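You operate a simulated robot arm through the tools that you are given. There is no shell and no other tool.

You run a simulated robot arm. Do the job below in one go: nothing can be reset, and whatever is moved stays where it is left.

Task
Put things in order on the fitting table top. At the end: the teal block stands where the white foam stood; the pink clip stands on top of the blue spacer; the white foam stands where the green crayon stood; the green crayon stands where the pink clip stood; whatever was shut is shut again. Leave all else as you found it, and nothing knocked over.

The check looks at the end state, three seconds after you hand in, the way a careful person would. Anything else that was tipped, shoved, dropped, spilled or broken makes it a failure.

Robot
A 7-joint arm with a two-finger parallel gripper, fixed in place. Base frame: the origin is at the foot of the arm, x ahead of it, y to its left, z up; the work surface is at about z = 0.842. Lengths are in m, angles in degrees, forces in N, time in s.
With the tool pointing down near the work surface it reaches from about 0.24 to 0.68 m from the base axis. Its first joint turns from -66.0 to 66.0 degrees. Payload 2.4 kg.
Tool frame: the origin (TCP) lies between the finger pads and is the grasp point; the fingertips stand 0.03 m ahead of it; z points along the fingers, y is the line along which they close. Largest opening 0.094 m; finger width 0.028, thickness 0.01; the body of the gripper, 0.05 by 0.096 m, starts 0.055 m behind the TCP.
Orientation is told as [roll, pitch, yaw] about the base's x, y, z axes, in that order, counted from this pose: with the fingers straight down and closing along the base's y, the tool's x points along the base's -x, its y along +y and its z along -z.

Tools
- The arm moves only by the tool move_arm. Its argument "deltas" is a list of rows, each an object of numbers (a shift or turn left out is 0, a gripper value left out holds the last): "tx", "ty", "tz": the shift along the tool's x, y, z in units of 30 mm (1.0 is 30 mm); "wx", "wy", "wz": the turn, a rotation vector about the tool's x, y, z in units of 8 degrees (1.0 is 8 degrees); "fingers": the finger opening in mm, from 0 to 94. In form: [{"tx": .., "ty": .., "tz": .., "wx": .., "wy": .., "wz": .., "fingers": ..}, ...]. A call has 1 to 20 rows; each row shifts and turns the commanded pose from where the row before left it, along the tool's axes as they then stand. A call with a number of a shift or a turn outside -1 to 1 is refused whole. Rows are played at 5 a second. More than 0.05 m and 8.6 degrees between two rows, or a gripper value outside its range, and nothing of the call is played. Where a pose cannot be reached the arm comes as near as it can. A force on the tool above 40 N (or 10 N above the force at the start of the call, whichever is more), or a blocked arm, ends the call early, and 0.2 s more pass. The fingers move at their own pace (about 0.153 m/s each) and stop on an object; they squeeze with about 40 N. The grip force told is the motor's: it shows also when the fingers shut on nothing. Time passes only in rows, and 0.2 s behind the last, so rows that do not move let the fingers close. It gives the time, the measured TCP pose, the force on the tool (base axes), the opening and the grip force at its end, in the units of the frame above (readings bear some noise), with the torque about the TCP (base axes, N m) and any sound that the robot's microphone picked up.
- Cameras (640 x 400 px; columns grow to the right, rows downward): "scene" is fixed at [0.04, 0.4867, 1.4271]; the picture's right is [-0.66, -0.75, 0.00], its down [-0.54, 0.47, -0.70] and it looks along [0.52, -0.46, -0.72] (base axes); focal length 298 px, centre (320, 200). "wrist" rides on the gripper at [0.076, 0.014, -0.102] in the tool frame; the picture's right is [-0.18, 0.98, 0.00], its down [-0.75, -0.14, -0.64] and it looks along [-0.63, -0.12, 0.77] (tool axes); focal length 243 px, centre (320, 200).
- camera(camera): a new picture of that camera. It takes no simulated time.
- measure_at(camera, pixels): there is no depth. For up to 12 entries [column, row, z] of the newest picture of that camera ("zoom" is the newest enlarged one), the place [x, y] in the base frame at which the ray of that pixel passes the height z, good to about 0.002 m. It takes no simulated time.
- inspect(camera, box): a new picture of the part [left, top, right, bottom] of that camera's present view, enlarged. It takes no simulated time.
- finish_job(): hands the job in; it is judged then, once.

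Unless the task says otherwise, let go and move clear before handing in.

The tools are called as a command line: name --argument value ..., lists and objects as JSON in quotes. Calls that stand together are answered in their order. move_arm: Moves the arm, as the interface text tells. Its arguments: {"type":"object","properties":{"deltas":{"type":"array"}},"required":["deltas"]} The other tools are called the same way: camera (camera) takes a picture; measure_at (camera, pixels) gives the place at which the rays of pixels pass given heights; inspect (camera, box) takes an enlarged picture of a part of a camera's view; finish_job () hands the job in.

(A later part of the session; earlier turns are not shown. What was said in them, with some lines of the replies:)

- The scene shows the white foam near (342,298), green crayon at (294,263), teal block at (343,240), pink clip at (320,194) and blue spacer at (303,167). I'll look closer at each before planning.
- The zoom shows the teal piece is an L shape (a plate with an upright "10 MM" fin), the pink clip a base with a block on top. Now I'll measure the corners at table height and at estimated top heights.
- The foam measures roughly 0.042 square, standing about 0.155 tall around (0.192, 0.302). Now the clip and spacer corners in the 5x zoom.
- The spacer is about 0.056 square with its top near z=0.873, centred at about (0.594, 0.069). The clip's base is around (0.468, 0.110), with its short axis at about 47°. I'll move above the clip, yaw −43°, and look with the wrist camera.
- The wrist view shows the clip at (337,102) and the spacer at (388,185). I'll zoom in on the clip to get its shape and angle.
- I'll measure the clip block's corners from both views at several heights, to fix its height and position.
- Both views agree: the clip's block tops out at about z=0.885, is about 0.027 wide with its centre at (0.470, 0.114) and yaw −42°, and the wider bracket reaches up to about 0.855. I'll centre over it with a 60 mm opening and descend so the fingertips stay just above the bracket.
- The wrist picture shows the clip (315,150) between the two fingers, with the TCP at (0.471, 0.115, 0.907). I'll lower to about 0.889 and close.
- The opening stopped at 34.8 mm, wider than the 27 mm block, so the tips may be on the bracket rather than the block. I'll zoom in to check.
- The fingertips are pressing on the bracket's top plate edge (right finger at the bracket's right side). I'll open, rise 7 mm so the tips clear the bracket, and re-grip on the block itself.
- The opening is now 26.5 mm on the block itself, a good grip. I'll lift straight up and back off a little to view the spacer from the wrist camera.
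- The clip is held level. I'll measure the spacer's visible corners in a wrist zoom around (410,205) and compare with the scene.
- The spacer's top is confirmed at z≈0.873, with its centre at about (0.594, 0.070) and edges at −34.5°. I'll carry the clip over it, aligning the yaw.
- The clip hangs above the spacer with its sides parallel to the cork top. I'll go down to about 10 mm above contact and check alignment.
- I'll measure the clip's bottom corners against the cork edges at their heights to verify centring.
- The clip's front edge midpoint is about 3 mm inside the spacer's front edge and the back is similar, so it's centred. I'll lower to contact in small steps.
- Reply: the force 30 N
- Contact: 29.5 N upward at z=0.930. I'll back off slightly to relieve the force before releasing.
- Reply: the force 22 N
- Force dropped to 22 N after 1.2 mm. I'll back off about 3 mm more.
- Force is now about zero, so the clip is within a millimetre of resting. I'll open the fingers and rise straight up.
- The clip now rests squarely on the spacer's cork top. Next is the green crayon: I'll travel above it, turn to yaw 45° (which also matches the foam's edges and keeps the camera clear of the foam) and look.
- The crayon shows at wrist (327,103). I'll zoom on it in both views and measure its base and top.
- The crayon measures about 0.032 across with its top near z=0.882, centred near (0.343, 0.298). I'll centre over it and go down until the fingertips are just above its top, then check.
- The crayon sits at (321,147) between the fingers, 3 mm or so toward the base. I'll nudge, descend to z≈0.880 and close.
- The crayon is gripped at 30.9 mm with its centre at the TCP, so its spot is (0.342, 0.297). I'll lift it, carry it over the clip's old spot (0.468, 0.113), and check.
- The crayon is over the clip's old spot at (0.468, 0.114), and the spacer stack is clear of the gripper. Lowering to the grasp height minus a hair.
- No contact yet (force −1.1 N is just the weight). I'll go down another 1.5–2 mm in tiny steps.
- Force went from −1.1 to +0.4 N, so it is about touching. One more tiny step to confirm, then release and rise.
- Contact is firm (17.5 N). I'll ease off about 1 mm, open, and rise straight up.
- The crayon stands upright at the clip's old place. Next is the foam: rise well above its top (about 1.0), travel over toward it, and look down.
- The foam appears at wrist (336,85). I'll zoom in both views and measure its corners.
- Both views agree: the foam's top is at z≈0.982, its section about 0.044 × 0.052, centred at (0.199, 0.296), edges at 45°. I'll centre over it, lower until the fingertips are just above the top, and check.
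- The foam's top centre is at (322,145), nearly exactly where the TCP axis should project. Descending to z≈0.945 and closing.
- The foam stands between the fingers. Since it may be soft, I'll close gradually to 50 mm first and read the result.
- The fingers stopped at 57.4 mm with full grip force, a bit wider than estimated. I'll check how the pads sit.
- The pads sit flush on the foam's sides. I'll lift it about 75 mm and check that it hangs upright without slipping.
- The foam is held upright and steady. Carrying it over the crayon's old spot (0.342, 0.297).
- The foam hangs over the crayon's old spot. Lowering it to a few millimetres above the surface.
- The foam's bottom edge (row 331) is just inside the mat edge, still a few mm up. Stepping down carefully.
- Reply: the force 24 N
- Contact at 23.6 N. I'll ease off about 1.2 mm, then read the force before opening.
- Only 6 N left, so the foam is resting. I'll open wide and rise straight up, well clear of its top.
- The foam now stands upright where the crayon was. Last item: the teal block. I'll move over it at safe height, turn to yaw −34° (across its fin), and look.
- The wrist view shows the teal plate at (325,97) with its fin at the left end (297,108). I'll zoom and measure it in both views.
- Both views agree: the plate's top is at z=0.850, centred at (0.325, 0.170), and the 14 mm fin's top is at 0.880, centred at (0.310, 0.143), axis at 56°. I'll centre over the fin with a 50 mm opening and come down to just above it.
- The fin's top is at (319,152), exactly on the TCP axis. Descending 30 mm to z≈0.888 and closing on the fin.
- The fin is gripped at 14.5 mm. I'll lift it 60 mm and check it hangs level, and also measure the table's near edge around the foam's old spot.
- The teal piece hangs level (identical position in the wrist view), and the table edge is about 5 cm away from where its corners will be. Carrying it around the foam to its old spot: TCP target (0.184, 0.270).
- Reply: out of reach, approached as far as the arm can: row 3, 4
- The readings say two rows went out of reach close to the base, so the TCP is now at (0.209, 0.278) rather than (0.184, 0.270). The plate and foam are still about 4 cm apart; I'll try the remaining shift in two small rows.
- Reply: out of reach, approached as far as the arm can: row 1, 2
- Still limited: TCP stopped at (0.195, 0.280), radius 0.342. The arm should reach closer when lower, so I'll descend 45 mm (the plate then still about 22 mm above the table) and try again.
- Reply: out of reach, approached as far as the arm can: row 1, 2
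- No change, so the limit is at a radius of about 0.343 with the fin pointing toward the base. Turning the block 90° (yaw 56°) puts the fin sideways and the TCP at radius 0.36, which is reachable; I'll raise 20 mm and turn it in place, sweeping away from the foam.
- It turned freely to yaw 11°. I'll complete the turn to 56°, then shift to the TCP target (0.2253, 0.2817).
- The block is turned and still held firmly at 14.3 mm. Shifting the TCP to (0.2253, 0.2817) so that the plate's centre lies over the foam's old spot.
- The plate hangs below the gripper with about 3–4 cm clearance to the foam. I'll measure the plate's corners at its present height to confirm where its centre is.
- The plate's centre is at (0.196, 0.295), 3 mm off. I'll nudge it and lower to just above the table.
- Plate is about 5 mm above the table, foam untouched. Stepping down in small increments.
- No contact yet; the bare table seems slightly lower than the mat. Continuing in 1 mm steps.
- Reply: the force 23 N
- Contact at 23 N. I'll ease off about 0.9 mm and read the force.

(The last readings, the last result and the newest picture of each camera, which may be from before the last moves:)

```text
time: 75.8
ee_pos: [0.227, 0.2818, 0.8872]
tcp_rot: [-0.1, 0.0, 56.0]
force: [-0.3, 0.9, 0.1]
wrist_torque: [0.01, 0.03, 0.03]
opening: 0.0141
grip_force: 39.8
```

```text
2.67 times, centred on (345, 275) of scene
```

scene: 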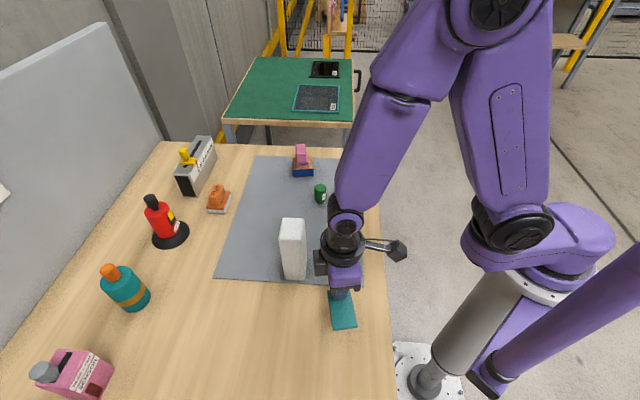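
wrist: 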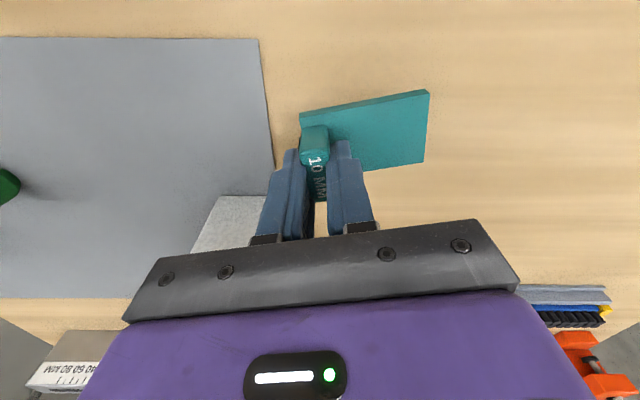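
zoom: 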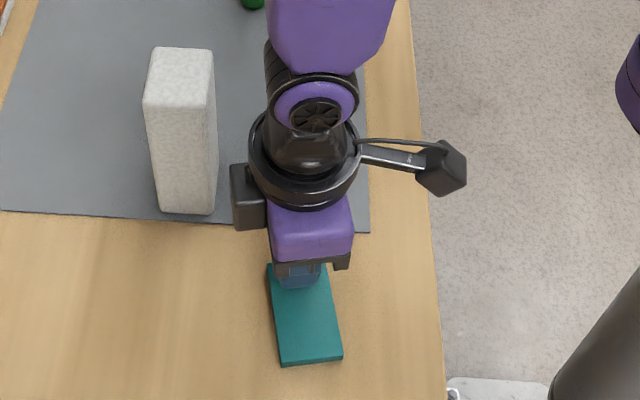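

Force is zero with the plate within a fraction of a millimetre of the table. I'll open the fingers and rise straight up.

move_arm --deltas '[{"tz": 0.01}, {"fingers": 40}, {}, {}, {"tz": -0.4}, {"tz": -0.8}, {"tz": -0.9}, {"tz": -0.9}, {"tz": -0.9}, {"tz": -0.9}, {"tz": -0.9}, {}]'

camera --camera "scene"

inspect --camera "scene" --box '[270, 200, 420, 350]'

camera --camera "wrist"

```text
time: 78.4
ee_pos: [0.2257, 0.2814, 1.0585]
tcp_rot: [0.0, 0.1, 56.0]
force: [0.0, 0.4, 0.7]
wrist_torque: [0.03, 0.02, -0.05]
opening: 0.0398
grip_force: 0.1
```

```text
taken
```

scene: 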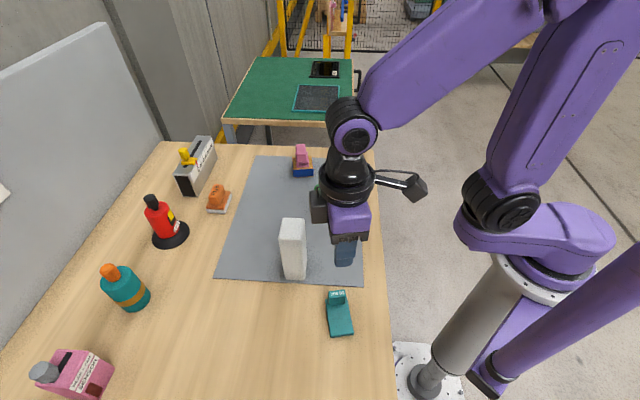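

```text
2.67 times, centred on (345, 275) of scene
```

zoom: 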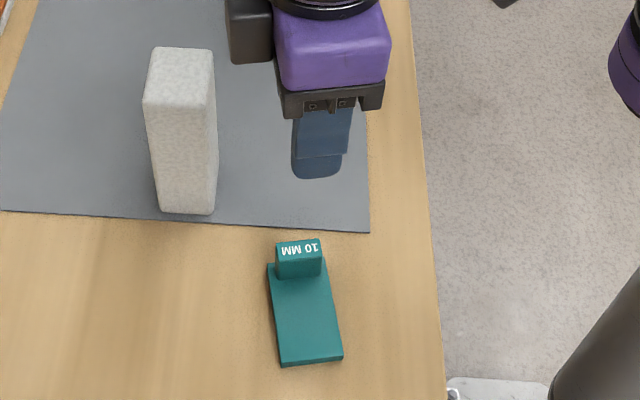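

```text
taken
```

wrist: 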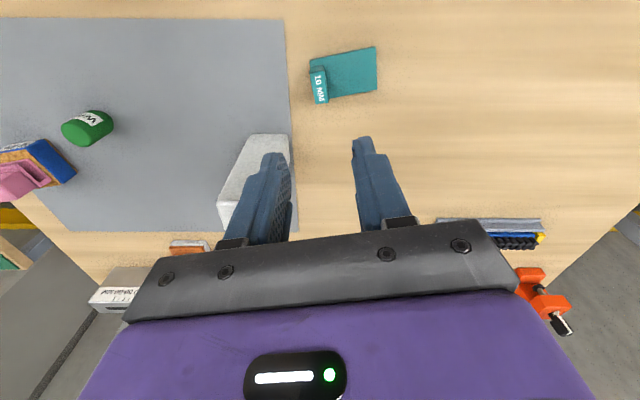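

The teal block stands upright on the table. I'll measure its final corners, and those of the foam and crayon, against the recorded spots.

measure_at --camera "zoom" --pixels '[[268, 265, 0.85], [281, 361, 0.85], [343, 354, 0.85], [282, 367, 0.842], [343, 360, 0.842], [160, 212, 0.842], [213, 214, 0.842], [144, 104, 0.982], [208, 107, 0.982], [153, 49, 0.982], [212, 50, 0.982]]'

measure_at --camera "wrist" --pixels '[[311, 59, 0.848], [375, 47, 0.848], [377, 90, 0.85]]'

inspect --camera "scene" --box '[270, 140, 350, 215]'

```text
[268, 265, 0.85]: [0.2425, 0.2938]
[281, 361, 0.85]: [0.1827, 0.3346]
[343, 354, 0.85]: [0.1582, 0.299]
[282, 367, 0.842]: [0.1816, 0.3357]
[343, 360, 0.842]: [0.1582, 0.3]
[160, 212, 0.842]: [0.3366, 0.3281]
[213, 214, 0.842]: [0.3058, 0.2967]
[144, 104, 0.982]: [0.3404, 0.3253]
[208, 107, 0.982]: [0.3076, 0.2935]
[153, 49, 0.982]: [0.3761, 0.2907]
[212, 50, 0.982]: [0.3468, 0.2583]
```

```text
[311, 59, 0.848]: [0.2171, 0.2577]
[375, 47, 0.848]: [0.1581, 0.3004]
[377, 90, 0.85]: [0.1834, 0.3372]
```

```text
5.33 times, centred on (310, 178) of scene
```

zoom: 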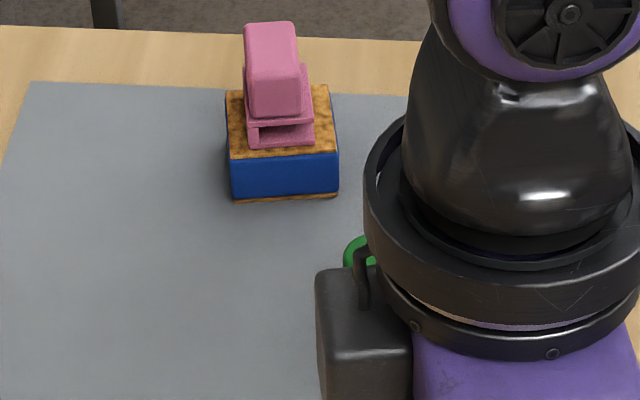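

Teal's centre measures (0.200, 0.297), right on the foam's old spot; the foam is within a few mm of the crayon's old spot. I'll retreat to a high parking place to see everything unobstructed.

move_arm --deltas '[{"tz": -1}, {"tz": -1}, {"tz": -0.9}, {"tx": 0.465, "ty": -0.841}, {"tx": 0.465, "ty": -0.841}, {"tx": 0.465, "ty": -0.841}, {"tx": 0.465, "ty": -0.841}, {"tx": 0.465, "ty": -0.841}, {"tx": 0.465, "ty": -0.841}, {"tx": 0.465, "ty": -0.841}, {"tx": 0.465, "ty": -0.841}, {}, {}]'

camera --camera "scene"

inspect --camera "scene" --box '[220, 140, 400, 340]'

camera --camera "wrist"

```text
time: 81.2
ee_pos: [0.3301, 0.0766, 1.1442]
tcp_rot: [0.1, 0.1, 56.0]
force: [-0.4, 0.1, 0.5]
wrist_torque: [-0.02, -0.01, -0.02]
opening: 0.04
grip_force: 0.0
```

```text
taken
```

scene: 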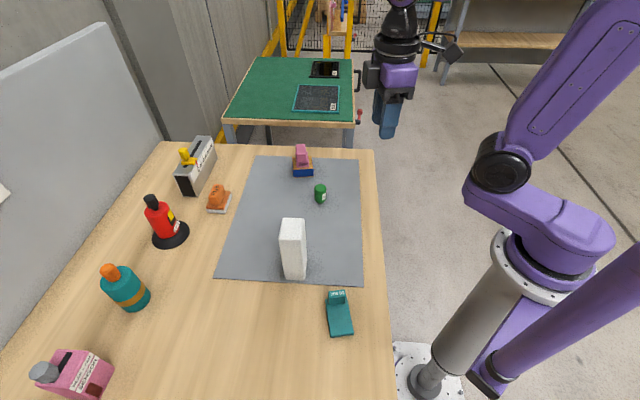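

```text
2.00 times, centred on (310, 240) of scene
```

zoom: 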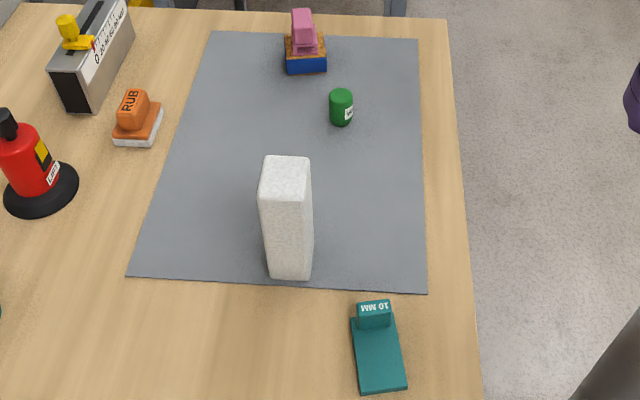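

```text
taken
```

wrist: 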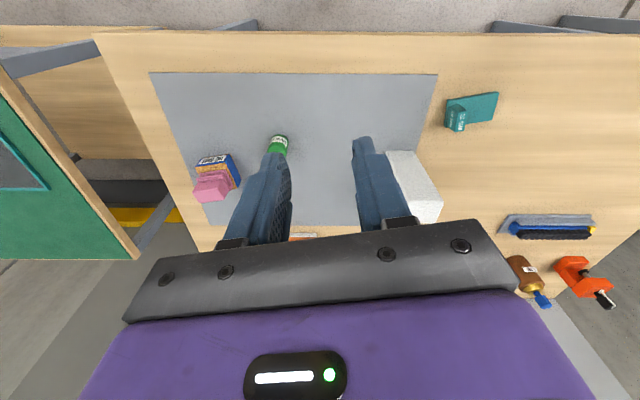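

All pieces are upright, and the other tools look unchanged. A last check on the crayon and the clip–spacer stack.

inspect --camera "scene" --box '[285, 140, 335, 210]'

measure_at --camera "scene" --pixels '[[320.5, 203, 0.842], [314.5, 189, 0.878], [326, 189, 0.878]]'

```text
5.71 times, centred on (310, 175) of scene
```

zoom: 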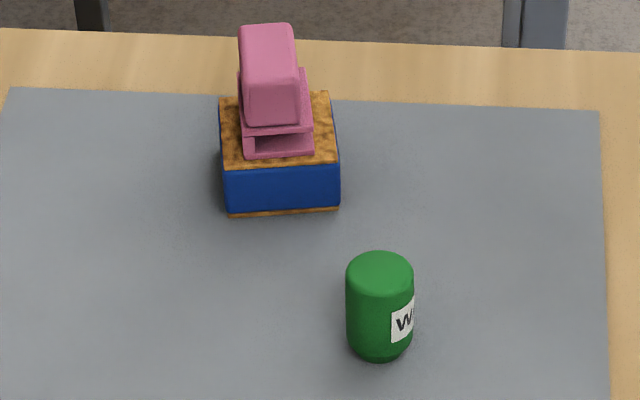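

```text
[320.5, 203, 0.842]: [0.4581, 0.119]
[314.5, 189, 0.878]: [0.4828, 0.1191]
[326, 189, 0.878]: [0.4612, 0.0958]
```

The crayon stands within a few mm of (0.468, 0.113). The clip sits level on the spacer, the gripper is empty and clear, and nothing was opened, so I'm handing in.

finish_job

```text
The job is handed in.
```

The four pieces are where you asked and standing upright. I've handed the job in but haven't had a check result back.

| Piece | Now stands | How close, by measurement |
|---|---|---|
| Pink clip | On top of the blue spacer | Within its edges; turned about 7.5° to line up with the spacer |
| Green crayon | Where the pink clip stood | Within a few mm |
| White foam | Where the green crayon stood | Within about 5 mm |
| Teal block | Where the white foam stood | Within about 2 mm |

- **Teal block turned:** it is rotated a quarter turn from how it first lay. The arm couldn't reach the foam's old spot with the block's fin pointing toward the base.
- **Nothing to shut:** I opened nothing, so nothing needed closing again.
- **Other objects:** those in the last pictures look unmoved. The gripper is empty and parked clear.
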